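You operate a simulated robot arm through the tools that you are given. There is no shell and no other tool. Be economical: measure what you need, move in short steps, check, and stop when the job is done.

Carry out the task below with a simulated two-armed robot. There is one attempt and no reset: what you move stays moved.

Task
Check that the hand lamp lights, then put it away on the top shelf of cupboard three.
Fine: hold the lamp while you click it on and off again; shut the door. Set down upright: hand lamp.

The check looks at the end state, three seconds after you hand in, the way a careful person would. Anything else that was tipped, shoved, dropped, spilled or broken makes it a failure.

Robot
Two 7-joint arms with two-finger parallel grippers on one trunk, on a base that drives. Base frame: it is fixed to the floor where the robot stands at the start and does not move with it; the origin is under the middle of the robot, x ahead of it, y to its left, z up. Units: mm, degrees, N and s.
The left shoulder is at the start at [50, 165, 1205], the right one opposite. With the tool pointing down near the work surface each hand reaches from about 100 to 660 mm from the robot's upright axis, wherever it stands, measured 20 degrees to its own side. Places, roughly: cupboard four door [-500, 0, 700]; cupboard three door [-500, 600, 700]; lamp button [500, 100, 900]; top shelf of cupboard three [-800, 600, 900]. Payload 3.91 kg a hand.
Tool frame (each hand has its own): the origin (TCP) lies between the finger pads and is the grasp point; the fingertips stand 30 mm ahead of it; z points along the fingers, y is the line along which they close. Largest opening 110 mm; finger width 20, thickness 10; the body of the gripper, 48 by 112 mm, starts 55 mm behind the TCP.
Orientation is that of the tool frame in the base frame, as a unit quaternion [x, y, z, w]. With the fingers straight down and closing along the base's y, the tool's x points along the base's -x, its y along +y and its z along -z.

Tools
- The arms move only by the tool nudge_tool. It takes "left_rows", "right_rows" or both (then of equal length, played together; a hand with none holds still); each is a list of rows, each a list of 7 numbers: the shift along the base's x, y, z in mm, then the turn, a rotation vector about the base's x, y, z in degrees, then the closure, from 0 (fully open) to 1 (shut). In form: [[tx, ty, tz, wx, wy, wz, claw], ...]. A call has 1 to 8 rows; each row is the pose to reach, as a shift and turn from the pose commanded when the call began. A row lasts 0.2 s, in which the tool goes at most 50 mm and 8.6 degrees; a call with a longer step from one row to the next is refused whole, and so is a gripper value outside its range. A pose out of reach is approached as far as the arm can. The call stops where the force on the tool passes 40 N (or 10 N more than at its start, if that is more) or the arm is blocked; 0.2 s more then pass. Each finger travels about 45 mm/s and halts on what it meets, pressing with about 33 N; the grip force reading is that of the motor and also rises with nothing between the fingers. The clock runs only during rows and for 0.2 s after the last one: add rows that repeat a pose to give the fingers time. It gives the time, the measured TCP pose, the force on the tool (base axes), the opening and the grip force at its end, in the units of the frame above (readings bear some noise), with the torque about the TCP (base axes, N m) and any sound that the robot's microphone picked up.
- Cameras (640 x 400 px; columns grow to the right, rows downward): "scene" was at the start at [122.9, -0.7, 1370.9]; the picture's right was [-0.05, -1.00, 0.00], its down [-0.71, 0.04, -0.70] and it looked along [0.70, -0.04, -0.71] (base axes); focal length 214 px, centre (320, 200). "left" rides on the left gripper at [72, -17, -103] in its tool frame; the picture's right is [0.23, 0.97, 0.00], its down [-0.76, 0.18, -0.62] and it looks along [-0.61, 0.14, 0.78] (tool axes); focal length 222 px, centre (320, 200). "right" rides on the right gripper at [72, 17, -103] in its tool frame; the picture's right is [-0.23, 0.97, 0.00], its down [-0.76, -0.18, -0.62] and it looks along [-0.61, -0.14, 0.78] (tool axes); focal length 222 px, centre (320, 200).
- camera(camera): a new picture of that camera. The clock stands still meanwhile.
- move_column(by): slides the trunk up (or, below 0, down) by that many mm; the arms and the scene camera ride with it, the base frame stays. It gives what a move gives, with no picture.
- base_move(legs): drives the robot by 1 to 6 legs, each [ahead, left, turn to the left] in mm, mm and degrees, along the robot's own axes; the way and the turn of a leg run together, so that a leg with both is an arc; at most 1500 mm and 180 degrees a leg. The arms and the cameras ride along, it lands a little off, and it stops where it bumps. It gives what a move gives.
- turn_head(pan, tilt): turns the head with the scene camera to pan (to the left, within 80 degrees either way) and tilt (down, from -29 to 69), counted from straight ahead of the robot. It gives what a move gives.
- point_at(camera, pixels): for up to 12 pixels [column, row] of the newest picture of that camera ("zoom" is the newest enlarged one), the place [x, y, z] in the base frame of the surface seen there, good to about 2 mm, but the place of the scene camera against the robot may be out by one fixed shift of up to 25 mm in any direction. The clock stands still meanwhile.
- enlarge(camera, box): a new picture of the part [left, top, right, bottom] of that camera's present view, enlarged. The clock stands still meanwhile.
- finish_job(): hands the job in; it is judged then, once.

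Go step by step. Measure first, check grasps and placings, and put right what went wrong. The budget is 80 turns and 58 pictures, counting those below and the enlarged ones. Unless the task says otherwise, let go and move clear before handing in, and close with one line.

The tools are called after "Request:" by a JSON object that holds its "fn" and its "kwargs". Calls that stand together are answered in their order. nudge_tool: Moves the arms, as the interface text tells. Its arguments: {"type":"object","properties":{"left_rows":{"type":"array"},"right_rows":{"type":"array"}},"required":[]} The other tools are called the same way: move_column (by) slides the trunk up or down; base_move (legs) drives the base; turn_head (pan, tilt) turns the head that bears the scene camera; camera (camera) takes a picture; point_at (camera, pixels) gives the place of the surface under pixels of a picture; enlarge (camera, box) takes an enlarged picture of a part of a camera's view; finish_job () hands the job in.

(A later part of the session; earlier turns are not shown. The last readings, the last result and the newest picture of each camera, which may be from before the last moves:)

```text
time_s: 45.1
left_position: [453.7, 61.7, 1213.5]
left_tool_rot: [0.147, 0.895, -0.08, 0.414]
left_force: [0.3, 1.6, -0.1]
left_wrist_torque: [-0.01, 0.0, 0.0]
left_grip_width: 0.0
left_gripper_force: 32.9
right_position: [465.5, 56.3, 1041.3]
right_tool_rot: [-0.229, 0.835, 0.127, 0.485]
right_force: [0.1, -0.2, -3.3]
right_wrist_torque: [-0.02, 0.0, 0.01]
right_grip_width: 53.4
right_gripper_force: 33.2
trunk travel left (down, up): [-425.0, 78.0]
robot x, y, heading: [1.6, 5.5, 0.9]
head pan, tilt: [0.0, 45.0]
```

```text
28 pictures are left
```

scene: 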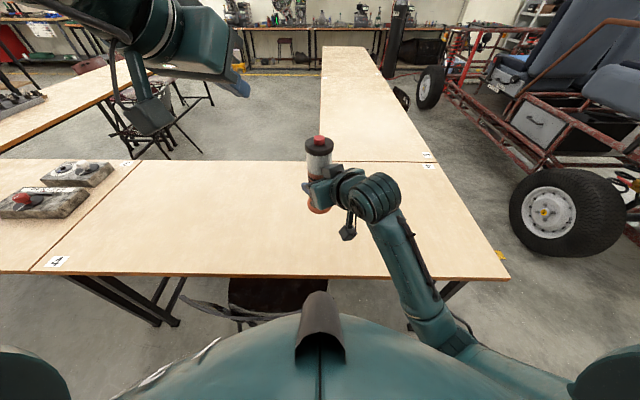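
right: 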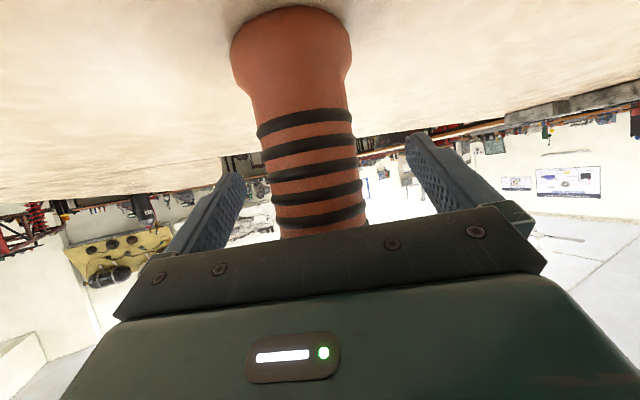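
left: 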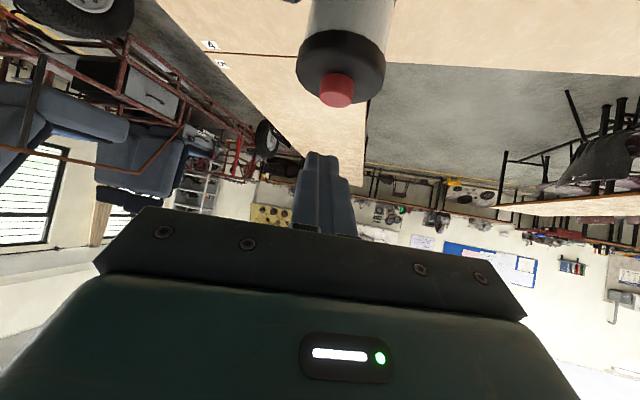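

Both hands reached. I measure button versus fingertip here.

Request:
{"fn": "point_at", "kwargs": {"camera": "left", "pixels": [[336, 95], [336, 79], [326, 85], [347, 85], [320, 155], [312, 155], [333, 158], [320, 152]]}}

```text
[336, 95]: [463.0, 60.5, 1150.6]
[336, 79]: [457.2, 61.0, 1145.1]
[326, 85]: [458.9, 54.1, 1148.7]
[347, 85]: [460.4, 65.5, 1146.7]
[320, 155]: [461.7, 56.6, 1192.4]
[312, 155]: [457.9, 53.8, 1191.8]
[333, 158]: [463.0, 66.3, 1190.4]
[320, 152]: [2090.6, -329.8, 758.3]
```

Tip is ~33 mm over the button and aligned within 4 mm. Press in small steps.

Request:
{"fn": "nudge_tool", "kwargs": {"left_rows": [[-1, 3, -15, 0, 0, 0, 1], [-1, 3, -28, 0, 0, 0, 1], [-1, 3, -32, 0, 0, 0, 1], [-1, 3, -34, 0, 0, 0, 1], [-1, 3, -36, 0, 0, 0, 1], [-1, 3, -38, 0, 0, 0, 1]]}}

```text
time_s: 46.5
left_position: [454.6, 65.6, 1175.4]
left_tool_rot: [0.148, 0.895, -0.08, 0.414]
left_force: [-0.5, 1.2, 2.8]
left_wrist_torque: [-0.02, 0.01, 0.04]
left_grip_width: 0.0
left_gripper_force: 32.9
right_position: [464.5, 56.3, 1040.7]
right_tool_rot: [-0.229, 0.835, 0.126, 0.484]
right_force: [1.2, -1.1, -6.1]
right_wrist_torque: [0.06, 0.13, -0.02]
right_grip_width: 53.2
right_gripper_force: 33.8
trunk travel left (down, up): [-425.0, 78.0]
robot x, y, heading: [0.7, 1.8, 1.0]
head pan, tilt: [0.0, 45.0]
heard: click
```

A click was heard with ~3 N. I release upward and look at whether the lamp is lit.

Request:
{"fn": "nudge_tool", "kwargs": {"left_rows": [[0, 0, 10, 0, 0, 0, 1], [0, 0, 25, 0, 0, 0, 1], [0, 0, 35, 0, 0, 0, 1]]}}

Request:
{"fn": "enlarge", "kwargs": {"camera": "scene", "box": [240, 90, 400, 230]}}

```text
time_s: 47.3
left_position: [455.4, 65.3, 1210.6]
left_tool_rot: [0.148, 0.895, -0.079, 0.413]
left_force: [0.2, 0.3, -0.6]
left_wrist_torque: [-0.02, -0.02, 0.02]
left_grip_width: 0.3
left_gripper_force: 32.8
right_position: [465.2, 56.0, 1040.3]
right_tool_rot: [-0.23, 0.834, 0.127, 0.485]
right_force: [-0.5, -0.1, -3.4]
right_wrist_torque: [-0.01, -0.02, 0.02]
right_grip_width: 53.4
right_gripper_force: 33.0
trunk travel left (down, up): [-425.0, 78.0]
robot x, y, heading: [1.0, 2.5, 0.8]
head pan, tilt: [0.0, 45.0]
```

```text
2.86 times, centred on (320, 160) of scene
```

zoom: 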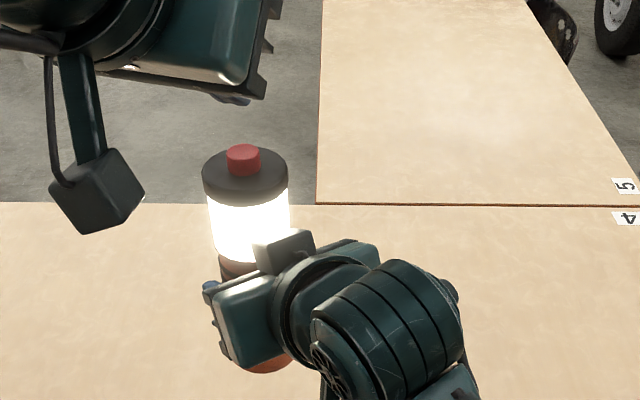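

The lamp's white band glows: it lights. Now I press the same way again to switch it off.

Request:
{"fn": "nudge_tool", "kwargs": {"left_rows": [[0, 0, -20, 0, 0, 0, 1], [0, 0, -29, 0, 0, 0, 1], [0, 0, -32, 0, 0, 0, 1], [0, 0, -34, 0, 0, 0, 1], [0, 0, -36, 0, 0, 0, 1], [0, 0, -20, 0, 0, 0, 1], [0, 0, 0, 0, 0, 0, 1], [0, 0, 20, 0, 0, 0, 1]]}}

Request:
{"fn": "enlarge", "kwargs": {"camera": "scene", "box": [240, 90, 400, 230]}}

```text
time_s: 49.1
left_position: [453.3, 64.7, 1230.1]
left_tool_rot: [0.149, 0.895, -0.08, 0.414]
left_force: [-0.6, 0.7, -0.5]
left_wrist_torque: [-0.01, -0.01, -0.02]
left_grip_width: 0.0
left_gripper_force: 33.2
right_position: [465.8, 54.9, 1040.1]
right_tool_rot: [-0.23, 0.834, 0.127, 0.485]
right_force: [-0.3, 1.1, -3.0]
right_wrist_torque: [0.0, 0.02, 0.01]
right_grip_width: 53.1
right_gripper_force: 33.0
trunk travel left (down, up): [-425.0, 78.0]
robot x, y, heading: [2.2, 3.1, 1.0]
head pan, tilt: [0.0, 45.0]
heard: click
```

```text
2.86 times, centred on (320, 160) of scene
```

zoom: 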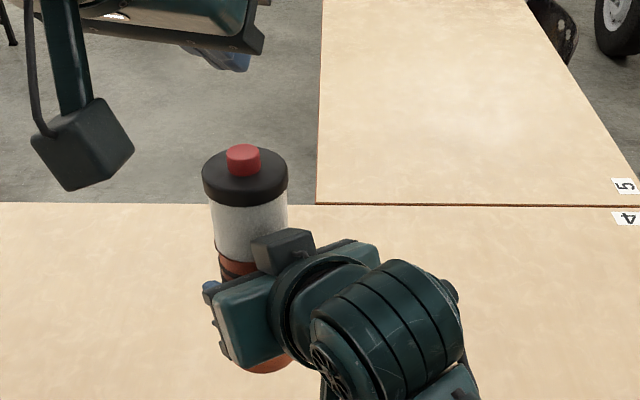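

Second click heard and the lamp is off. I tuck the lamp in to the right side and draw the left hand aside, ready to drive.

Request:
{"fn": "nudge_tool", "kwargs": {"left_rows": [[-5, 10, 15, 0, 0, 0, 1], [-10, 30, 30, 0, 0, 0, 1], [-15, 50, 40, 0, 0, 0, 0.8], [-20, 70, 50, 0, 0, 0, 0.6], [-20, 70, 50, 0, 0, 0, 0.4], [-20, 70, 50, 0, 0, 0, 0.4]], "right_rows": [[-10, -38, 0, 0, 0, 0, 0.8], [-20, -76, 0, 0, 0, 0, 0.8], [-35, -114, 0, 0, 0, 0, 0.8], [-52, -150, 0, 0, 0, 0, 0.8], [-70, -185, 0, 0, 0, 0, 0.8], [-85, -206, 0, 0, 0, 0, 0.8]]}}

Request:
{"fn": "base_move", "kwargs": {"legs": [[0, 0, 89]]}}

Request:
{"fn": "camera", "kwargs": {"camera": "scene"}}

```text
time_s: 50.5
left_position: [434.3, 133.8, 1279.6]
left_tool_rot: [0.147, 0.895, -0.079, 0.414]
left_force: [-0.2, 0.2, 0.0]
left_wrist_torque: [-0.02, 0.04, -0.01]
left_grip_width: 66.0
left_gripper_force: 0.0
right_position: [409.7, -151.4, 1030.0]
right_tool_rot: [-0.23, 0.835, 0.127, 0.484]
right_force: [0.0, 0.4, -3.2]
right_wrist_torque: [-0.02, 0.02, -0.01]
right_grip_width: 53.4
right_gripper_force: 33.0
right hand out of reach, approached as far as the arm can: row 5, 6
trunk travel left (down, up): [-425.0, 78.0]
robot x, y, heading: [1.2, -0.4, 1.0]
head pan, tilt: [0.0, 45.0]
```

```text
time_s: 54.7
left_position: [-121.4, 437.5, 1280.2]
left_tool_rot: [-0.519, 0.744, 0.232, 0.351]
left_force: [-0.3, 0.8, 0.2]
left_wrist_torque: [0.0, 0.02, 0.0]
left_grip_width: 66.1
left_gripper_force: 0.1
right_position: [163.9, 407.0, 1030.2]
right_tool_rot: [0.747, -0.437, -0.429, -0.258]
right_force: [-0.3, 0.5, -3.7]
right_wrist_torque: [-0.04, -0.02, -0.02]
right_grip_width: 53.0
right_gripper_force: 33.0
trunk travel left (down, up): [-425.0, 78.0]
robot x, y, heading: [-0.7, -1.7, 89.5]
head pan, tilt: [0.0, 45.0]
```

```text
25 pictures are left
```

scene: 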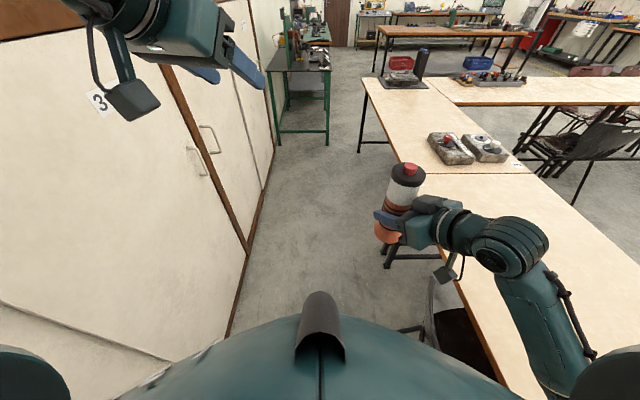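

Turned cleanly; the aisle ahead is clear. I check the right arm's height against the table objects (px 450,150) before driving along.

Request:
{"fn": "point_at", "kwargs": {"camera": "scene", "pixels": [[565, 385], [540, 300], [510, 245], [450, 145], [487, 148], [440, 165], [430, 330], [275, 70], [360, 150], [200, 150], [180, 60], [250, 240]]}}

```text
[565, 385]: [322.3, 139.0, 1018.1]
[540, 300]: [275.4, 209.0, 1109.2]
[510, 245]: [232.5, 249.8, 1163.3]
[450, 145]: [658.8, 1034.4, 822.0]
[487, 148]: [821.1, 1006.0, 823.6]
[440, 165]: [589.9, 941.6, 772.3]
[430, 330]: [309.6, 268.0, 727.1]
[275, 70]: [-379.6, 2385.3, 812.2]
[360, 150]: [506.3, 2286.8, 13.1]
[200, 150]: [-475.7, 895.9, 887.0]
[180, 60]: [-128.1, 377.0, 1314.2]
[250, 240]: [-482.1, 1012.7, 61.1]
```

Arms are all above z 1000, clear of table things. I drive 970 mm along and 60 mm away from the cupboards, then turn to face them.

Request:
{"fn": "base_move", "kwargs": {"legs": [[970, -60, 0], [0, 0, 90]]}}

Request:
{"fn": "turn_head", "kwargs": {"pan": 15, "tilt": 38}}

Request:
{"fn": "camera", "kwargs": {"camera": "scene"}}

```text
time_s: 63.5
left_position: [-369.4, 847.9, 1278.4]
left_tool_rot: [0.892, -0.164, -0.412, -0.087]
left_force: [0.7, 0.8, 0.6]
left_wrist_torque: [0.01, 0.01, 0.02]
left_grip_width: 66.2
left_gripper_force: 0.1
right_position: [-336.9, 1133.7, 1030.0]
right_tool_rot: [0.838, 0.215, -0.487, 0.119]
right_force: [0.0, -0.2, -4.2]
right_wrist_torque: [0.02, 0.0, 0.0]
right_grip_width: 53.2
right_gripper_force: 33.3
trunk travel left (down, up): [-425.0, 78.0]
robot x, y, heading: [64.7, 969.0, 178.7]
head pan, tilt: [0.0, 45.0]
```

```text
time_s: 64.3
left_position: [-369.1, 849.5, 1279.1]
left_tool_rot: [0.892, -0.163, -0.412, -0.086]
left_force: [0.0, -1.1, 0.3]
left_wrist_torque: [0.01, 0.01, 0.0]
left_grip_width: 66.3
left_gripper_force: 0.0
right_position: [-335.2, 1133.6, 1029.9]
right_tool_rot: [0.839, 0.215, -0.486, 0.118]
right_force: [0.0, -0.3, -4.2]
right_wrist_torque: [0.01, -0.01, 0.03]
right_grip_width: 53.3
right_gripper_force: 33.4
trunk travel left (down, up): [-425.0, 78.0]
robot x, y, heading: [65.9, 970.7, 178.6]
head pan, tilt: [15.0, 38.0]
```

```text
24 pictures are left
```

scene: 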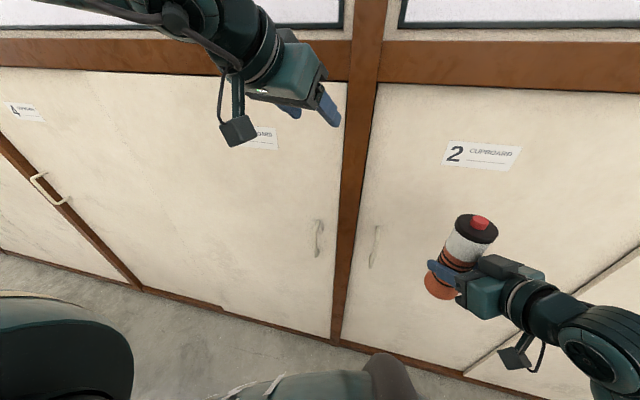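

I see handle 3 at px (319,238). I enlarge to see the handle and the seam between doors 3 and 4, and measure.

Request:
{"fn": "enlarge", "kwargs": {"camera": "scene", "box": [60, 60, 400, 340]}}

Request:
{"fn": "point_at", "kwargs": {"camera": "scene", "pixels": [[319, 222], [320, 238], [318, 255], [323, 238], [314, 238], [300, 238], [345, 100], [336, 200], [332, 320], [150, 280], [130, 75], [200, 200]]}}

```text
1.43 times, centred on (230, 200) of scene
```

zoom: 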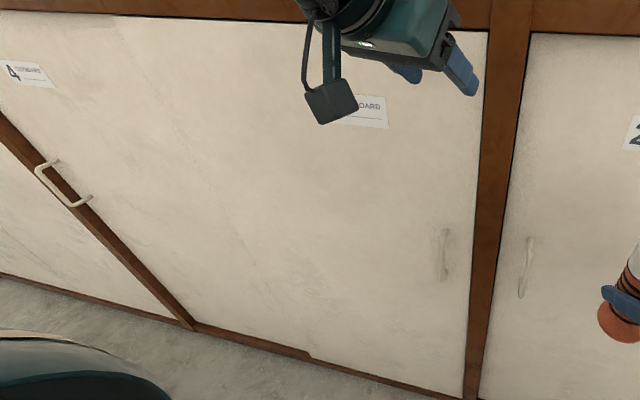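

```text
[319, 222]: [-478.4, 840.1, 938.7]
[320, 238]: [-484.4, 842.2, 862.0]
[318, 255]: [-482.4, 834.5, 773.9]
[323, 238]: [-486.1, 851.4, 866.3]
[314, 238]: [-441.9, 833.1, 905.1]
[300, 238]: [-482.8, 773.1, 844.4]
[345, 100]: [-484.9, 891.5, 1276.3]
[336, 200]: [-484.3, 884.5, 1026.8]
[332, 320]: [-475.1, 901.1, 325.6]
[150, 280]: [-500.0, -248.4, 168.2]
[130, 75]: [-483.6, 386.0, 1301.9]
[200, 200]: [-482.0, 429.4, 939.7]
```

Handle bar ≈(−455, 828), z 800–927. I point the left fingers at the door (15° below level) and lower them in front of the handle.

Request:
{"fn": "nudge_tool", "kwargs": {"left_rows": [[6, -4, -45, 0.7, 3.5, 3, 0.4], [12, -8, -90, 1.4, 7, 6, 0.4], [20, -12, -135, 2.1, 10.5, 9, 0.4], [29, -15, -180, 2.8, 14, 12, 0.4], [29, -18, -225, 3.5, 17.5, 15, 0.4], [29, -20, -270, 4.2, 21, 18, 0.4], [29, -22, -315, 4.7, 24.7, 21.1, 0.4], [29, -23, -360, 4.7, 24.7, 21.1, 0.4]]}}

Request:
{"fn": "nudge_tool", "kwargs": {"left_rows": [[0, 0, -25, 0, 0, 0, 0.4], [0, 0, -49, 0, 0, 0, 0.4], [0, 0, -49, 0, 0, 0, 0.4]]}}

Request:
{"fn": "camera", "kwargs": {"camera": "left"}}

```text
time_s: 66.1
left_position: [-367.4, 827.5, 1087.0]
left_tool_rot: [0.808, 0.013, -0.589, 0.002]
left_force: [-0.5, 0.9, 0.6]
left_wrist_torque: [0.0, -0.03, 0.04]
left_grip_width: 66.0
left_gripper_force: 0.0
left hand out of reach, approached as far as the arm can: row 3, 4, 5, 6, 7, 8
right_position: [-335.6, 1132.5, 1029.7]
right_tool_rot: [0.838, 0.214, -0.487, 0.118]
right_force: [0.2, 0.1, -3.3]
right_wrist_torque: [-0.03, 0.05, 0.01]
right_grip_width: 52.9
right_gripper_force: 33.2
trunk travel left (down, up): [-425.0, 78.0]
robot x, y, heading: [65.0, 962.8, 178.8]
head pan, tilt: [15.0, 38.0]
```

```text
time_s: 66.9
left_position: [-367.8, 828.4, 1087.5]
left_tool_rot: [0.808, 0.012, -0.588, 0.002]
left_force: [-0.2, -0.1, -0.3]
left_wrist_torque: [0.01, 0.0, 0.03]
left_grip_width: 65.8
left_gripper_force: 0.1
left hand out of reach, approached as far as the arm can: row 1, 2, 3
right_position: [-335.6, 1132.8, 1029.2]
right_tool_rot: [0.838, 0.214, -0.487, 0.118]
right_force: [-0.5, 0.0, -3.3]
right_wrist_torque: [0.02, 0.01, -0.01]
right_grip_width: 53.0
right_gripper_force: 33.4
trunk travel left (down, up): [-425.0, 78.0]
robot x, y, heading: [71.9, 969.9, 179.1]
head pan, tilt: [15.0, 38.0]
```

```text
22 pictures are left
```

left: 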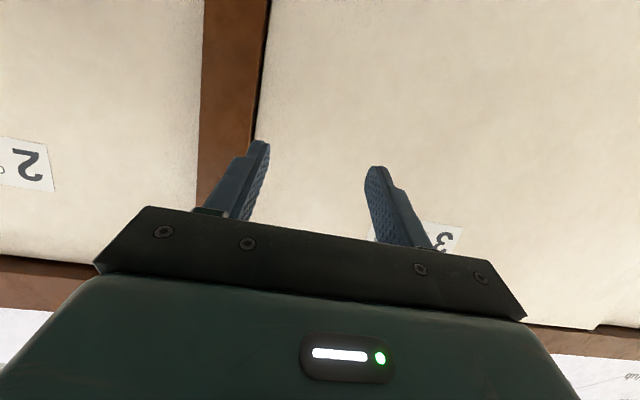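

The left arm can't lower further in its posture, so I lower the trunk 215 mm, which brings the hand to handle height.

Request:
{"fn": "move_column", "kwargs": {"by": -215}}

Request:
{"fn": "camera", "kwargs": {"camera": "left"}}

```text
time_s: 69.2
left_position: [-367.8, 828.2, 873.7]
left_tool_rot: [0.808, 0.011, -0.589, 0.0]
left_force: [0.3, 0.1, 0.4]
left_wrist_torque: [0.01, 0.05, -0.01]
left_grip_width: 66.0
left_gripper_force: 0.1
right_position: [-335.4, 1133.3, 814.7]
right_tool_rot: [0.838, 0.215, -0.487, 0.119]
right_force: [0.7, 0.2, -3.8]
right_wrist_torque: [0.01, -0.02, 0.0]
right_grip_width: 53.2
right_gripper_force: 33.2
trunk travel left (down, up): [-210.0, 293.0]
robot x, y, heading: [68.0, 968.1, 178.7]
head pan, tilt: [15.0, 38.0]
```

```text
21 pictures are left
```

left: 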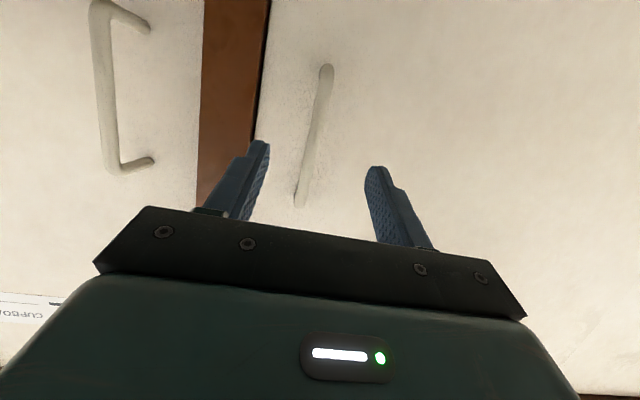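

The handle is now between the fingers (bar from (325,70) to (300,205)). I measure it.

Request:
{"fn": "point_at", "kwargs": {"camera": "left", "pixels": [[325, 70], [318, 110], [312, 140], [305, 175], [300, 203], [330, 110], [262, 150], [375, 175], [400, 80]]}}

```text
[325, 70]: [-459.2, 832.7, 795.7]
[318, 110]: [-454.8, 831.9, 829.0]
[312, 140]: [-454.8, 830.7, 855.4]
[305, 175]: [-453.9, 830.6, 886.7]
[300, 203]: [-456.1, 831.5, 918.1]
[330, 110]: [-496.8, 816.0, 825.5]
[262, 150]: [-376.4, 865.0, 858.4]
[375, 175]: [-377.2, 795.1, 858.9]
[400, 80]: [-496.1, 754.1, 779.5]
```

Bar centre ≈(−458, 831). I move in 84 mm and close.

Request:
{"fn": "nudge_tool", "kwargs": {"left_rows": [[-28, 3, -3, 0, 0, 0, 0.4], [-56, 3, -6, 0, 0, 0, 0.4], [-84, 3, -8, 0, 0, 0, 0.4], [-84, 3, -8, 0, 0, 0, 0.6], [-84, 3, -8, 0, 0, 0, 0.8], [-84, 3, -8, 0, 0, 0, 1], [-84, 3, -8, 0, 0, 0, 1], [-84, 3, -8, 0, 0, 0, 1]]}}

Request:
{"fn": "camera", "kwargs": {"camera": "left"}}

```text
time_s: 71.0
left_position: [-450.1, 829.2, 866.8]
left_tool_rot: [0.81, 0.014, -0.586, 0.004]
left_force: [-1.3, -2.5, 1.8]
left_wrist_torque: [-0.68, -0.29, 0.02]
left_grip_width: 11.7
left_gripper_force: 44.7
left hand out of reach, approached as far as the arm can: row 2, 3, 4
right_position: [-336.0, 1132.9, 814.7]
right_tool_rot: [0.838, 0.215, -0.486, 0.119]
right_force: [-0.9, -0.1, -2.7]
right_wrist_torque: [0.02, 0.03, 0.0]
right_grip_width: 53.1
right_gripper_force: 32.6
trunk travel left (down, up): [-210.0, 293.0]
robot x, y, heading: [66.5, 966.5, 178.5]
head pan, tilt: [15.0, 38.0]
```

```text
20 pictures are left
```

left: 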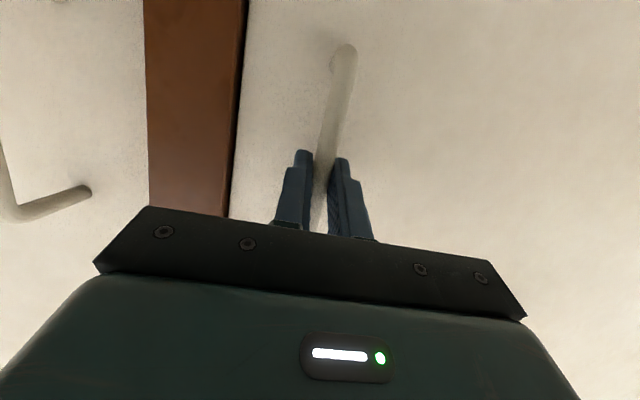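

Gripped the bar at 11.7 mm. I pull the door open along an arc (hinge assumed near y≈270, radius ≈560), turning the hand with it, to 20°.

Request:
{"fn": "nudge_tool", "kwargs": {"left_rows": [[24.4, -2.2, 0, 0, 0, -2.5, 1], [48.8, -5.4, 0, 0, 0, -5, 1], [72.9, -9.8, 0, 0, 0, -7.5, 1], [96.8, -15.1, 0, 0, 0, -10, 1], [120.5, -21.5, 0, 0, 0, -12.5, 1], [143.9, -29, 0, 0, 0, -15, 1], [166.9, -37.4, 0, 0, 0, -17.5, 1], [189.6, -46.8, 0, 0, 0, -20, 1]]}}

Request:
{"fn": "camera", "kwargs": {"camera": "scene"}}

```text
time_s: 71.7
left_position: [-447.1, 826.0, 867.5]
left_tool_rot: [0.811, 0.007, -0.584, 0.0]
left_force: [-18.6, -0.5, -9.4]
left_wrist_torque: [-0.6, -0.82, -0.01]
left_grip_width: 12.0
left_gripper_force: 45.3
left hand out of reach, approached as far as the arm can: row 1, 2, 3
right_position: [-336.5, 1132.2, 812.4]
right_tool_rot: [0.84, 0.214, -0.484, 0.118]
right_force: [-0.1, -0.9, -3.0]
right_wrist_torque: [0.04, -0.01, 0.03]
right_grip_width: 53.1
right_gripper_force: 32.7
trunk travel left (down, up): [-210.0, 293.0]
robot x, y, heading: [69.9, 967.5, 178.8]
head pan, tilt: [15.0, 38.0]
stopped in row 3 (left hand): the force on the tool passed its limit (the readings are from after the stop); the commanded pose is now the measured one
```

```text
19 pictures are left
```

scene: 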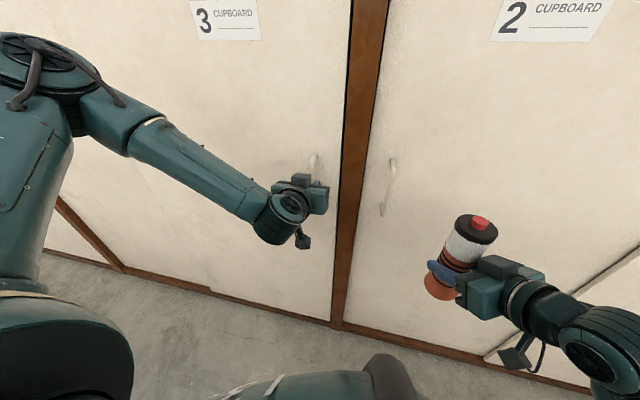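

The pull passed 40 N with the arm near its limit; perhaps a catch. I pull by backing the base 60 mm instead.

Request:
{"fn": "base_move", "kwargs": {"legs": [[-60, 0, 0]]}}

```text
time_s: 72.4
left_position: [-445.4, 823.8, 868.0]
left_tool_rot: [0.811, 0.008, -0.585, 0.003]
left_force: [-14.9, 3.3, -11.1]
left_wrist_torque: [-0.29, 0.52, 0.08]
left_grip_width: 11.7
left_gripper_force: 44.9
right_position: [-332.4, 1133.7, 813.0]
right_tool_rot: [0.841, 0.214, -0.483, 0.118]
right_force: [-0.2, 0.1, -3.4]
right_wrist_torque: [0.02, -0.05, 0.01]
right_grip_width: 52.9
right_gripper_force: 32.6
trunk travel left (down, up): [-210.0, 293.0]
robot x, y, heading: [70.0, 966.5, 178.8]
head pan, tilt: [15.0, 38.0]
stopped in leg 1: the force on the tool passed its limit (the readings are from after the stop); the commanded pose is now the measured one
```

Resistance suggests it isn't hinged: door 4's face lies ~18 mm deeper than door 3's and there's a step in the bottom rail at zoom px (310,355) — sliding doors. I try sliding it left by driving the base 100 mm left while holding the handle.

Request:
{"fn": "base_move", "kwargs": {"legs": [[0, 100, 0]]}}

Request:
{"fn": "camera", "kwargs": {"camera": "scene"}}

```text
time_s: 73.5
left_position: [-445.8, 726.3, 868.7]
left_tool_rot: [0.811, 0.008, -0.585, 0.002]
left_force: [0.6, -3.3, -15.2]
left_wrist_torque: [-0.41, -0.19, 0.04]
left_grip_width: 11.5
left_gripper_force: 44.5
right_position: [-333.2, 1035.6, 813.7]
right_tool_rot: [0.84, 0.215, -0.485, 0.119]
right_force: [0.6, 0.1, -3.7]
right_wrist_torque: [0.0, 0.0, 0.0]
right_grip_width: 52.8
right_gripper_force: 33.1
trunk travel left (down, up): [-210.0, 293.0]
robot x, y, heading: [65.2, 867.4, 178.7]
head pan, tilt: [15.0, 38.0]
```

```text
18 pictures are left
```

scene: 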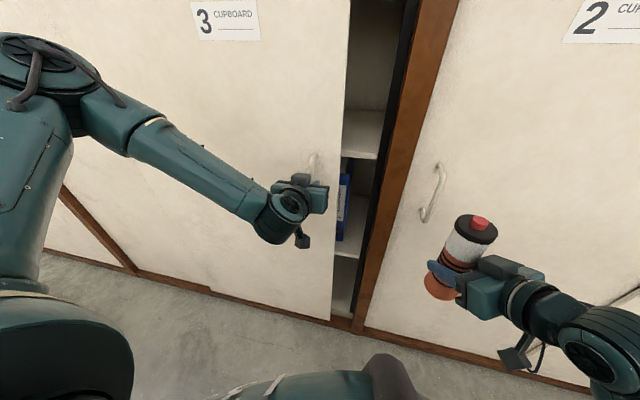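

It slides. I drive 250 mm more to the left, keeping clear of the chair.

Request:
{"fn": "base_move", "kwargs": {"legs": [[0, 250, 0]]}}

Request:
{"fn": "turn_head", "kwargs": {"pan": -20, "tilt": 25}}

Request:
{"fn": "camera", "kwargs": {"camera": "scene"}}

```text
time_s: 75.6
left_position: [-446.6, 479.3, 867.9]
left_tool_rot: [0.812, 0.004, -0.583, 0.001]
left_force: [7.7, -2.8, 6.5]
left_wrist_torque: [-0.26, -0.43, 0.04]
left_grip_width: 11.4
left_gripper_force: 45.0
right_position: [-338.6, 788.6, 813.4]
right_tool_rot: [0.84, 0.215, -0.483, 0.119]
right_force: [-0.2, 0.0, -2.5]
right_wrist_torque: [0.01, 0.03, 0.01]
right_grip_width: 52.9
right_gripper_force: 32.5
trunk travel left (down, up): [-210.0, 293.0]
robot x, y, heading: [64.5, 619.6, 178.8]
head pan, tilt: [15.0, 38.0]
stopped in leg 1: the force on the tool passed its limit (the readings are from after the stop); the commanded pose is now the measured one
```

```text
time_s: 76.6
left_position: [-445.9, 480.8, 867.8]
left_tool_rot: [0.812, 0.005, -0.583, 0.001]
left_force: [12.8, -2.0, 8.2]
left_wrist_torque: [-0.29, 0.01, 0.06]
left_grip_width: 11.6
left_gripper_force: 45.5
right_position: [-337.3, 787.8, 814.4]
right_tool_rot: [0.839, 0.214, -0.485, 0.118]
right_force: [-0.7, 0.1, -3.6]
right_wrist_torque: [0.02, 0.01, 0.0]
right_grip_width: 53.0
right_gripper_force: 32.9
trunk travel left (down, up): [-210.0, 293.0]
robot x, y, heading: [67.4, 622.4, 178.9]
head pan, tilt: [-20.0, 25.0]
```

```text
17 pictures are left
```

scene: 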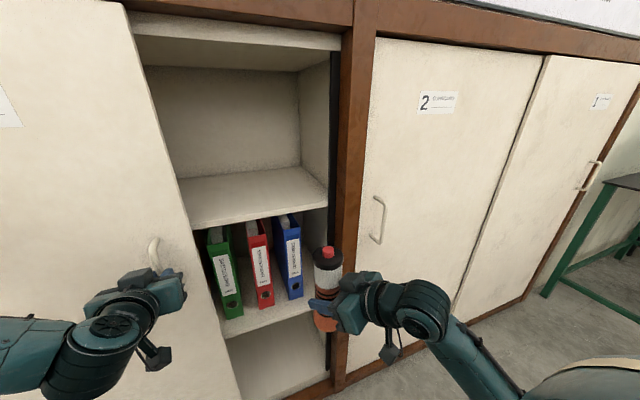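

The door is open ~350 mm; the top shelf (px 250,190) is empty. I measure the shelf and opening, and the lamp in the same view for the camera offset.

Request:
{"fn": "point_at", "kwargs": {"camera": "scene", "pixels": [[250, 205], [250, 190], [250, 178], [200, 195], [300, 195], [300, 180], [190, 220], [325, 210], [240, 48], [240, 110], [328, 250], [328, 262]]}}

```text
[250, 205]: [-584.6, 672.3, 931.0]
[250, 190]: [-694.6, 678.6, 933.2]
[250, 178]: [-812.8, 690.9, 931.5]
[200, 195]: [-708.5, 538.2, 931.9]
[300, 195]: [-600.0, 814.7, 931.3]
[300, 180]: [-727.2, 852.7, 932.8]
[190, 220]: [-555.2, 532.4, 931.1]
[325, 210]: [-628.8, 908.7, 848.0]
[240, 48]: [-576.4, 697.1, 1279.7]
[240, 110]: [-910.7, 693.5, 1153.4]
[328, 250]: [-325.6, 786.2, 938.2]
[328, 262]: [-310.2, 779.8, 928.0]
```

Shelf surface is z≈920 (corrected −11), x from about −560 to −920, y 535–880 open. I release the handle, opening the left fingers and backing the hand off, while turning the lamp hand 20° straighter.

Request:
{"fn": "nudge_tool", "kwargs": {"left_rows": [[0, 0, 0, 0, 0, 0, 0.7], [0, 0, 0, 0, 0, 0, 0.4], [0, 0, 0, 0, 0, 0, 0.4], [30, 0, 0, 0, 0, 0, 0.4], [65, 0, 0, 0, 0, 0, 0.4], [100, 0, 0, 0, 0, 0, 0.4], [140, 0, 20, 0, 0, 0, 0.4], [180, 0, 40, 0, 0, 0, 0.4]], "right_rows": [[0, 0, 0, 0, 0, -2.5, 0.8], [0, 0, 0, 0, 0, -5, 0.8], [0, 0, 0, 0, 0, -7.5, 0.8], [0, 0, 0, 0, 0, -10, 0.8], [0, 0, 0, 0, 0, -12.5, 0.8], [0, 0, 0, 0, 0, -15, 0.8], [0, 0, 0, 0, 0, -17.5, 0.8], [0, 0, 0, 0, 0, -20, 0.8]]}}

Request:
{"fn": "camera", "kwargs": {"camera": "left"}}

```text
time_s: 78.4
left_position: [-367.4, 491.2, 874.5]
left_tool_rot: [0.812, 0.006, -0.583, 0.002]
left_force: [-0.1, -0.3, 0.1]
left_wrist_torque: [0.02, 0.01, -0.03]
left_grip_width: 65.8
left_gripper_force: 0.0
left hand out of reach, approached as far as the arm can: row 6, 7, 8
right_position: [-349.1, 783.2, 809.1]
right_tool_rot: [0.864, 0.065, -0.497, 0.032]
right_force: [0.4, -0.1, -3.7]
right_wrist_torque: [0.01, 0.0, -0.01]
right_grip_width: 53.2
right_gripper_force: 32.8
right hand out of reach, approached as far as the arm can: row 1, 2, 3, 4, 5, 6, 7, 8
trunk travel left (down, up): [-210.0, 293.0]
robot x, y, heading: [63.2, 617.0, 178.6]
head pan, tilt: [-20.0, 25.0]
```

```text
16 pictures are left
```

left: 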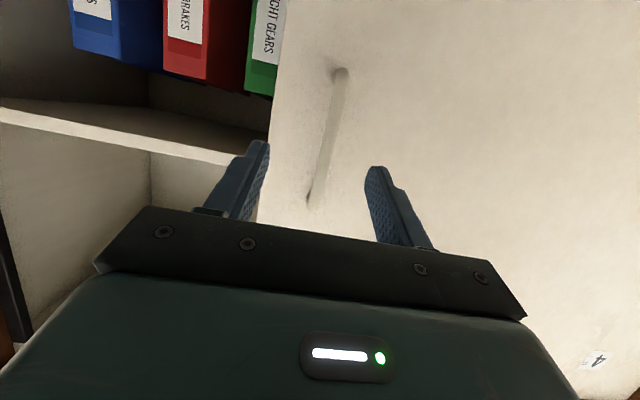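

Handle is free, left hand clear. I raise the trunk back up 222 mm so the lamp is above shelf height.

Request:
{"fn": "move_column", "kwargs": {"by": 222}}

Request:
{"fn": "nudge_tool", "kwargs": {"left_rows": [[20, -15, 20, 0, 0, 0, 0.4], [40, -30, 45, 0, -4, 0, 0.4], [60, -45, 75, 0, -8, 0, 0.4], [80, -60, 105, 0, -12, 0, 0.4], [100, -75, 135, 0, -18, 0, 0.4], [120, -90, 165, 0, -24, 0, 0.4], [140, -105, 195, 0, -30, 0, 0.4], [160, -120, 220, 0, -36, 0, 0.4]]}}

```text
time_s: 80.7
left_position: [-367.7, 491.2, 1096.2]
left_tool_rot: [0.812, 0.004, -0.584, 0.0]
left_force: [-0.4, -0.3, 0.3]
left_wrist_torque: [-0.01, -0.03, -0.02]
left_grip_width: 66.1
left_gripper_force: 0.1
right_position: [-350.3, 783.8, 1030.4]
right_tool_rot: [0.864, 0.064, -0.498, 0.031]
right_force: [-0.1, 0.9, -2.9]
right_wrist_torque: [0.01, -0.05, 0.0]
right_grip_width: 52.9
right_gripper_force: 32.7
trunk travel left (down, up): [-432.0, 71.0]
robot x, y, heading: [61.4, 619.2, 178.7]
head pan, tilt: [-20.0, 25.0]
```

```text
time_s: 82.5
left_position: [-207.2, 371.4, 1314.8]
left_tool_rot: [0.953, 0.004, -0.302, 0.002]
left_force: [-0.7, 0.1, 0.4]
left_wrist_torque: [0.01, 0.01, -0.02]
left_grip_width: 65.9
left_gripper_force: 0.0
left hand out of reach, approached as far as the arm can: row 1, 2, 3, 4, 5, 6
right_position: [-349.9, 783.6, 1030.3]
right_tool_rot: [0.864, 0.065, -0.498, 0.032]
right_force: [-0.1, -0.2, -4.3]
right_wrist_torque: [-0.01, 0.0, -0.01]
right_grip_width: 52.9
right_gripper_force: 33.3
trunk travel left (down, up): [-432.0, 71.0]
robot x, y, heading: [61.3, 620.8, 178.4]
head pan, tilt: [-20.0, 25.0]
```

Left hand is tucked. I shift the lamp 64 mm left to the middle of the opening, then drive 150 mm ahead.

Request:
{"fn": "nudge_tool", "kwargs": {"right_rows": [[0, -22, 2, 0, 0, 0, 0.8], [0, -44, 4, 0, 0, 0, 0.8], [0, -64, 6, 0, 0, 0, 0.8], [0, -64, 6, 0, 0, 0, 0.8]]}}

Request:
{"fn": "base_move", "kwargs": {"legs": [[150, 0, 0]]}}

Request:
{"fn": "camera", "kwargs": {"camera": "scene"}}

```text
time_s: 83.5
left_position: [-209.4, 371.8, 1316.1]
left_tool_rot: [0.953, 0.004, -0.303, 0.002]
left_force: [-0.1, 0.4, -0.6]
left_wrist_torque: [0.01, -0.01, 0.0]
left_grip_width: 65.8
left_gripper_force: 0.0
right_position: [-353.0, 720.9, 1036.4]
right_tool_rot: [0.865, 0.065, -0.497, 0.031]
right_force: [0.1, 0.1, -3.0]
right_wrist_torque: [-0.01, -0.03, 0.04]
right_grip_width: 53.0
right_gripper_force: 33.3
trunk travel left (down, up): [-432.0, 71.0]
robot x, y, heading: [62.3, 621.8, 178.5]
head pan, tilt: [-20.0, 25.0]
```

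```text
time_s: 84.9
left_position: [-356.1, 375.6, 1315.3]
left_tool_rot: [0.953, 0.004, -0.303, 0.003]
left_force: [0.2, 0.2, 0.0]
left_wrist_torque: [-0.02, 0.03, 0.01]
left_grip_width: 66.1
left_gripper_force: 0.1
right_position: [-497.5, 725.0, 1036.3]
right_tool_rot: [0.865, 0.065, -0.497, 0.031]
right_force: [0.3, -1.0, -4.3]
right_wrist_torque: [0.01, -0.03, -0.02]
right_grip_width: 53.0
right_gripper_force: 32.9
trunk travel left (down, up): [-432.0, 71.0]
robot x, y, heading: [-79.9, 623.4, 178.5]
head pan, tilt: [-20.0, 25.0]
```

```text
15 pictures are left
```

scene: 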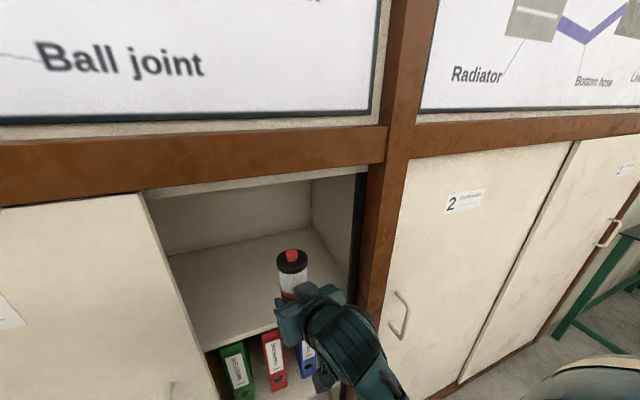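

The lamp is at the opening, clear on all sides. I reach in to x≈−685 with the arm.

Request:
{"fn": "nudge_tool", "kwargs": {"right_rows": [[-38, -5, 0, 0, 0, 0, 0.8], [-76, -10, 0, 0, 0, 0, 0.8], [-114, -15, 0, 0, 0, 0, 0.8], [-152, -20, 0, 0, 0, 0, 0.8], [-188, -25, 0, 0, 0, 0, 0.8], [-188, -25, 0, 0, 0, 0, 0.8]]}}

Request:
{"fn": "camera", "kwargs": {"camera": "scene"}}

Request:
{"fn": "camera", "kwargs": {"camera": "right"}}

```text
time_s: 86.3
left_position: [-354.6, 375.1, 1314.5]
left_tool_rot: [0.953, 0.004, -0.304, 0.002]
left_force: [0.0, 1.4, 0.3]
left_wrist_torque: [0.02, 0.03, -0.01]
left_grip_width: 66.0
left_gripper_force: 0.1
right_position: [-686.4, 697.7, 1035.2]
right_tool_rot: [0.865, 0.065, -0.497, 0.032]
right_force: [0.7, 0.8, -2.5]
right_wrist_torque: [0.02, -0.02, -0.01]
right_grip_width: 53.1
right_gripper_force: 32.9
trunk travel left (down, up): [-432.0, 71.0]
robot x, y, heading: [-80.8, 625.3, 178.8]
head pan, tilt: [-20.0, 25.0]
```

```text
14 pictures are left
```

scene: 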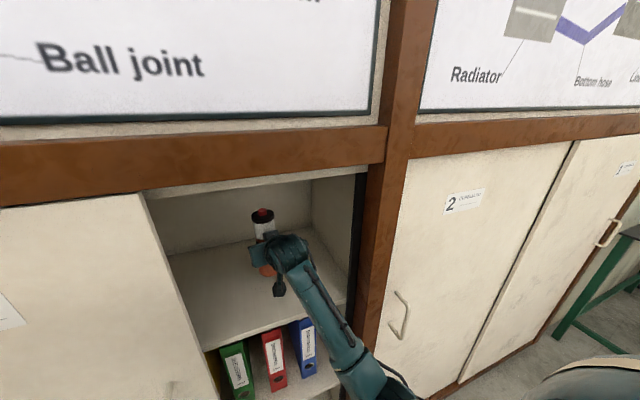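

```text
13 pictures are left
```

right: 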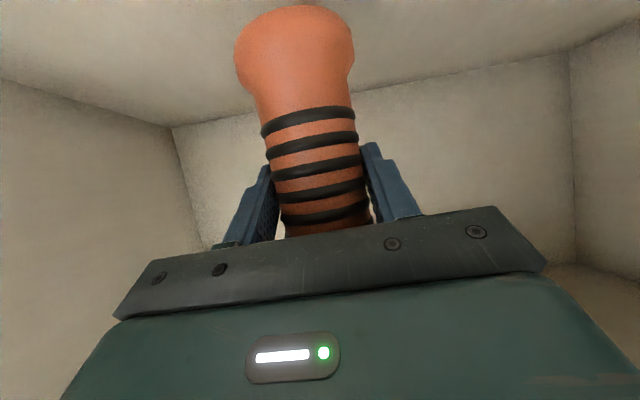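

The lamp is over the shelf. I measure the shelf height from the wrist camera and check the forearm's clearance at the shelf edge.

Request:
{"fn": "point_at", "kwargs": {"camera": "right", "pixels": [[150, 60], [200, 100], [400, 70], [295, 20], [450, 40]]}}

Request:
{"fn": "point_at", "kwargs": {"camera": "scene", "pixels": [[300, 265], [313, 290], [325, 320], [340, 345], [325, 300], [342, 330], [279, 288], [363, 375], [240, 320], [262, 212]]}}

```text
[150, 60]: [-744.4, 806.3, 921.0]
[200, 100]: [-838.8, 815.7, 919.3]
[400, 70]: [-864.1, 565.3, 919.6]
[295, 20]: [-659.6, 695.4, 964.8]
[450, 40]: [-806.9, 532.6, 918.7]
```

```text
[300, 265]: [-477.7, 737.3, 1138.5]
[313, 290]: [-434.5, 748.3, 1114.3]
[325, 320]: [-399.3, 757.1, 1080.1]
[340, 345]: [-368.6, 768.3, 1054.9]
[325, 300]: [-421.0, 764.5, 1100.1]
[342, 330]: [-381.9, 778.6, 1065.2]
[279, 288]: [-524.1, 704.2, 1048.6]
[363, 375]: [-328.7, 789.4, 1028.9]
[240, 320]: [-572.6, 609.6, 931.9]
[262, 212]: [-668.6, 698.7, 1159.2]
```

Shelf is at z 920, forearm well clear. I lower the lamp gently ~37 mm.

Request:
{"fn": "nudge_tool", "kwargs": {"right_rows": [[0, 0, -14, 0, 0, 0, 0.8], [0, 0, -26, 0, 0, 0, 0.8], [0, 0, -32, 0, 0, 0, 0.8], [0, 0, -35, 0, 0, 0, 0.8], [0, 0, -37, 0, 0, 0, 0.8], [0, 0, -38, 0, 0, 0, 0.8]]}}

Request:
{"fn": "camera", "kwargs": {"camera": "right"}}

```text
time_s: 87.7
left_position: [-354.9, 375.5, 1315.0]
left_tool_rot: [0.953, 0.004, -0.303, 0.003]
left_force: [-1.0, 0.3, 0.5]
left_wrist_torque: [-0.01, -0.04, -0.01]
left_grip_width: 66.0
left_gripper_force: 0.0
right_position: [-686.0, 700.0, 999.2]
right_tool_rot: [0.863, 0.065, -0.499, 0.032]
right_force: [-0.6, 0.3, 0.8]
right_wrist_torque: [-0.04, 0.16, -0.08]
right_grip_width: 52.9
right_gripper_force: 33.4
trunk travel left (down, up): [-432.0, 71.0]
robot x, y, heading: [-80.1, 624.8, 178.4]
head pan, tilt: [-20.0, 25.0]
```

```text
12 pictures are left
```

right: 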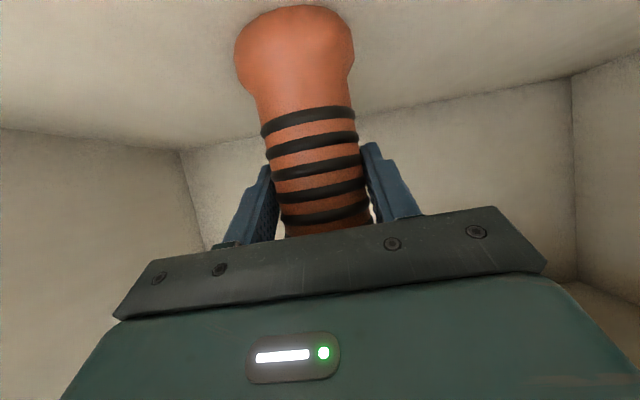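

The weight has transferred (force −3.2 → +0.8 N): lamp stands on the shelf. I open the fingers and then back straight out.

Request:
{"fn": "nudge_tool", "kwargs": {"right_rows": [[0, 0, 0, 0, 0, 0, 0.5], [0, 0, 0, 0, 0, 0, 0.3], [0, 0, 0, 0, 0, 0, 0.1], [0, 0, 0, 0, 0, 0, 0], [0, 0, 0, 0, 0, 0, 0], [0, 0, 0, 0, 0, 0, 0]]}}

Request:
{"fn": "nudge_tool", "kwargs": {"right_rows": [[20, 2, 3, 0, 0, 0, 0], [50, 5, 6, 0, 0, 0, 0], [85, 9, 10, 0, 0, 0, 0], [120, 13, 15, 0, 0, 0, 0], [155, 17, 20, 0, 0, 0, 0], [190, 21, 25, 0, 0, 0, 0]]}}

Request:
{"fn": "camera", "kwargs": {"camera": "right"}}

```text
time_s: 89.1
left_position: [-354.6, 374.3, 1314.5]
left_tool_rot: [0.953, 0.005, -0.303, 0.003]
left_force: [0.0, -1.0, 0.3]
left_wrist_torque: [0.01, 0.01, -0.01]
left_grip_width: 66.2
left_gripper_force: 0.1
right_position: [-686.5, 700.1, 998.7]
right_tool_rot: [0.865, 0.065, -0.497, 0.032]
right_force: [-1.0, 0.3, 0.4]
right_wrist_torque: [-0.01, -0.03, -0.01]
right_grip_width: 110.1
right_gripper_force: 0.1
trunk travel left (down, up): [-432.0, 71.0]
robot x, y, heading: [-83.2, 624.7, 178.6]
head pan, tilt: [-20.0, 25.0]
```

```text
time_s: 90.6
left_position: [-356.2, 374.7, 1314.8]
left_tool_rot: [0.953, 0.005, -0.303, 0.003]
left_force: [-0.2, 0.2, -0.7]
left_wrist_torque: [-0.01, -0.02, 0.0]
left_grip_width: 66.1
left_gripper_force: 0.1
right_position: [-519.8, 729.9, 1079.5]
right_tool_rot: [0.824, 0.069, -0.562, 0.009]
right_force: [0.7, -0.1, -0.2]
right_wrist_torque: [-0.01, 0.0, -0.04]
right_grip_width: 110.1
right_gripper_force: 0.1
trunk travel left (down, up): [-432.0, 71.0]
robot x, y, heading: [-78.2, 623.5, 178.9]
head pan, tilt: [-20.0, 25.0]
stopped in row 6 (right hand): the arm was blocked; the commanded pose is now the measured one
```

```text
11 pictures are left
```

right: 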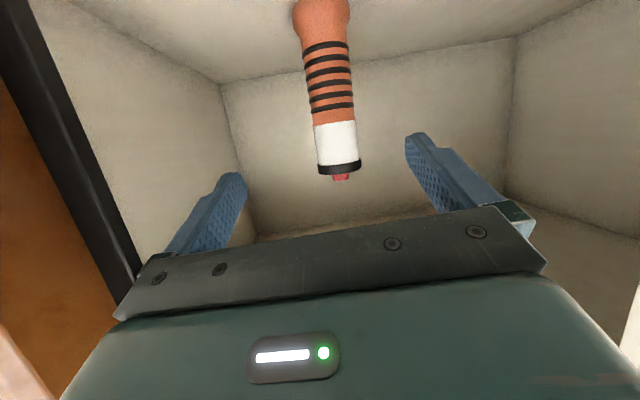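

The lamp stands upright and off. The right arm got stopped near its own limit while retracting, so I clear it by driving the base back 170 mm.

Request:
{"fn": "base_move", "kwargs": {"legs": [[-170, 0, 0]]}}

Request:
{"fn": "camera", "kwargs": {"camera": "scene"}}

```text
time_s: 92.0
left_position: [-188.0, 370.6, 1315.7]
left_tool_rot: [0.953, 0.003, -0.303, 0.002]
left_force: [0.3, 0.4, 0.4]
left_wrist_torque: [0.05, 0.06, -0.02]
left_grip_width: 65.9
left_gripper_force: 0.0
right_position: [-353.3, 727.6, 1080.4]
right_tool_rot: [0.823, 0.067, -0.563, 0.008]
right_force: [1.3, -0.4, 0.7]
right_wrist_torque: [-0.01, 0.02, 0.01]
right_grip_width: 109.9
right_gripper_force: 0.2
trunk travel left (down, up): [-432.0, 71.0]
robot x, y, heading: [84.7, 616.5, 178.3]
head pan, tilt: [-20.0, 25.0]
```

```text
10 pictures are left
```

scene: 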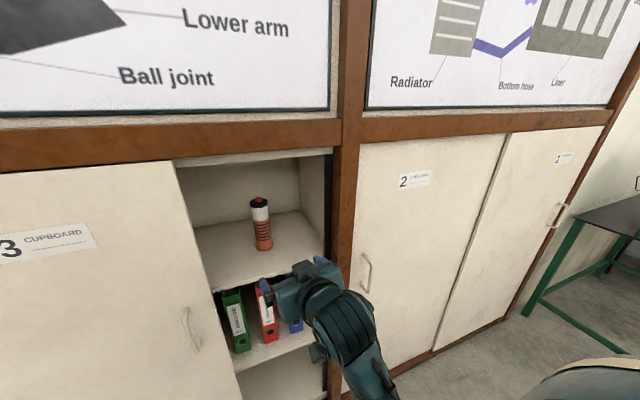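

Lamp is upright on the top shelf. Now to shut the door I bring the left hand back in front of handle 3 the way it came, then lower the trunk.

Request:
{"fn": "nudge_tool", "kwargs": {"left_rows": [[-20, 15, -25, 0, 6, 0, 0.4], [-40, 30, -55, 0, 12, 0, 0.4], [-60, 45, -85, 0, 18, 0, 0.4], [-80, 60, -115, 0, 24, 0, 0.4], [-100, 75, -145, 0, 28, 0, 0.4], [-120, 90, -175, 0, 32, 0, 0.4], [-140, 105, -200, 0, 36, 0, 0.4], [-150, 112, -220, 0, 36, 0, 0.4]]}}

Request:
{"fn": "move_column", "kwargs": {"by": -222}}

Request:
{"fn": "camera", "kwargs": {"camera": "left"}}

```text
time_s: 93.8
left_position: [-348.9, 487.9, 1095.2]
left_tool_rot: [0.812, 0.004, -0.584, 0.001]
left_force: [-0.6, -0.1, 0.1]
left_wrist_torque: [-0.03, -0.04, 0.01]
left_grip_width: 66.4
left_gripper_force: 0.0
left hand out of reach, approached as far as the arm can: row 2, 3, 4, 5, 6, 7, 8
right_position: [-353.4, 727.6, 1079.2]
right_tool_rot: [0.824, 0.068, -0.563, 0.008]
right_force: [0.5, 0.4, -0.7]
right_wrist_torque: [0.0, -0.03, -0.01]
right_grip_width: 109.8
right_gripper_force: 0.1
trunk travel left (down, up): [-432.0, 71.0]
robot x, y, heading: [88.9, 618.6, 178.2]
head pan, tilt: [-20.0, 25.0]
```

```text
time_s: 96.2
left_position: [-347.0, 487.0, 877.1]
left_tool_rot: [0.813, 0.005, -0.583, 0.003]
left_force: [-1.3, 0.0, 0.1]
left_wrist_torque: [0.0, -0.01, 0.0]
left_grip_width: 66.0
left_gripper_force: 0.2
right_position: [-353.8, 726.5, 862.8]
right_tool_rot: [0.824, 0.067, -0.562, 0.008]
right_force: [0.9, 1.1, 0.7]
right_wrist_torque: [0.03, -0.01, 0.02]
right_grip_width: 110.0
right_gripper_force: 0.1
trunk travel left (down, up): [-210.0, 293.0]
robot x, y, heading: [86.0, 620.1, 178.5]
head pan, tilt: [-20.0, 25.0]
```

```text
9 pictures are left
```

left: 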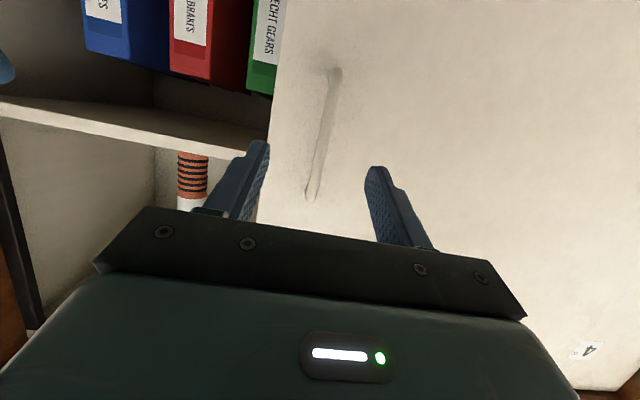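

Request:
{"fn": "point_at", "kwargs": {"camera": "left", "pixels": [[325, 120], [320, 145], [314, 170]]}}

```text
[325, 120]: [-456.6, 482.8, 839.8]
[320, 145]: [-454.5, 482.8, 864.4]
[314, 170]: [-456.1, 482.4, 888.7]
```

Bar at (−456, 482.5). I move in 104 mm and grip it again.

Request:
{"fn": "nudge_tool", "kwargs": {"left_rows": [[-35, -4, -4, 0, 0, 0, 0.4], [-70, -4, -8, 0, 0, 0, 0.4], [-104, -4, -10, 0, 0, 0, 0.4], [-104, -4, -10, 0, 0, 0, 0.4], [-104, -4, -10, 0, 0, 0, 0.7], [-104, -4, -10, 0, 0, 0, 1], [-104, -4, -10, 0, 0, 0, 1], [-104, -4, -10, 0, 0, 0, 1]]}}

```text
time_s: 98.0
left_position: [-451.9, 483.6, 868.6]
left_tool_rot: [0.812, 0.004, -0.583, 0.002]
left_force: [0.3, -2.8, 0.5]
left_wrist_torque: [-0.12, 0.07, 0.07]
left_grip_width: 11.9
left_gripper_force: 34.4
right_position: [-354.8, 725.4, 862.3]
right_tool_rot: [0.823, 0.067, -0.564, 0.008]
right_force: [-1.3, -0.1, 0.3]
right_wrist_torque: [-0.01, 0.03, 0.0]
right_grip_width: 110.1
right_gripper_force: 0.2
trunk travel left (down, up): [-210.0, 293.0]
robot x, y, heading: [85.5, 621.3, 178.1]
head pan, tilt: [-20.0, 25.0]
```

Gripped (11.9 mm). I drive the base right ~345 mm to slide the door shut, with a small correction for heading.

Request:
{"fn": "base_move", "kwargs": {"legs": [[6, -200, 0], [4, -140, 0]]}}

```text
time_s: 100.5
left_position: [-451.7, 829.8, 869.0]
left_tool_rot: [0.812, 0.003, -0.583, 0.001]
left_force: [8.1, -1.8, -0.2]
left_wrist_torque: [-0.12, -0.05, -0.06]
left_grip_width: 11.6
left_gripper_force: 45.5
right_position: [-355.6, 1071.8, 863.6]
right_tool_rot: [0.823, 0.068, -0.564, 0.009]
right_force: [-0.1, -0.2, 0.1]
right_wrist_torque: [-0.01, -0.01, 0.01]
right_grip_width: 110.0
right_gripper_force: 0.0
trunk travel left (down, up): [-210.0, 293.0]
robot x, y, heading: [85.1, 965.0, 178.6]
head pan, tilt: [-20.0, 25.0]
```

Handle is back at its starting y (829.8). I nudge it gently 4 mm further to seat it and look.

Request:
{"fn": "nudge_tool", "kwargs": {"left_rows": [[0, 2, 0, 0, 0, 0, 1], [0, 4, 0, 0, 0, 0, 1], [0, 4, 0, 0, 0, 0, 1]]}}

Request:
{"fn": "turn_head", "kwargs": {"pan": 15, "tilt": 38}}

Request:
{"fn": "enlarge", "kwargs": {"camera": "scene", "box": [200, 0, 460, 400]}}

```text
time_s: 101.3
left_position: [-452.6, 830.0, 869.6]
left_tool_rot: [0.813, 0.006, -0.583, 0.003]
left_force: [6.9, -22.9, 4.8]
left_wrist_torque: [-0.29, -0.79, 0.24]
left_grip_width: 11.7
left_gripper_force: 44.6
right_position: [-355.0, 1070.6, 862.7]
right_tool_rot: [0.823, 0.069, -0.564, 0.009]
right_force: [0.5, -0.2, -0.4]
right_wrist_torque: [0.03, 0.03, 0.01]
right_grip_width: 109.8
right_gripper_force: 0.1
trunk travel left (down, up): [-210.0, 293.0]
robot x, y, heading: [83.7, 965.9, 178.4]
head pan, tilt: [-20.0, 25.0]
```

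```text
time_s: 102.4
left_position: [-451.9, 830.2, 868.4]
left_tool_rot: [0.813, 0.007, -0.583, 0.004]
left_force: [4.9, -31.7, 3.5]
left_wrist_torque: [-0.15, -0.86, 0.28]
left_grip_width: 11.7
left_gripper_force: 44.9
right_position: [-356.1, 1071.0, 864.6]
right_tool_rot: [0.822, 0.068, -0.565, 0.008]
right_force: [-0.9, 0.5, 0.9]
right_wrist_torque: [-0.01, 0.0, -0.01]
right_grip_width: 110.0
right_gripper_force: 0.0
trunk travel left (down, up): [-210.0, 293.0]
robot x, y, heading: [86.0, 968.1, 178.6]
head pan, tilt: [15.0, 38.0]
```

```text
1.00 times, centred on (330, 200) of scene
```

zoom: 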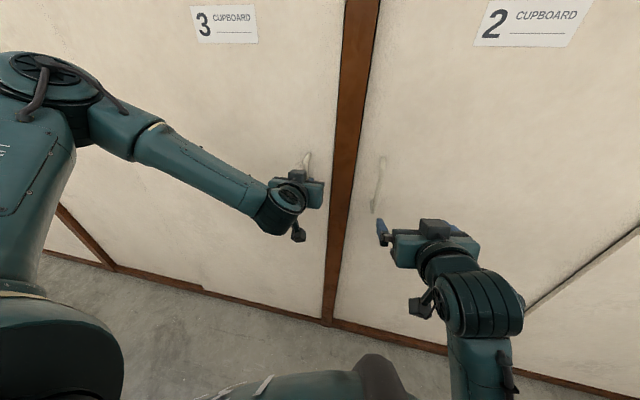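

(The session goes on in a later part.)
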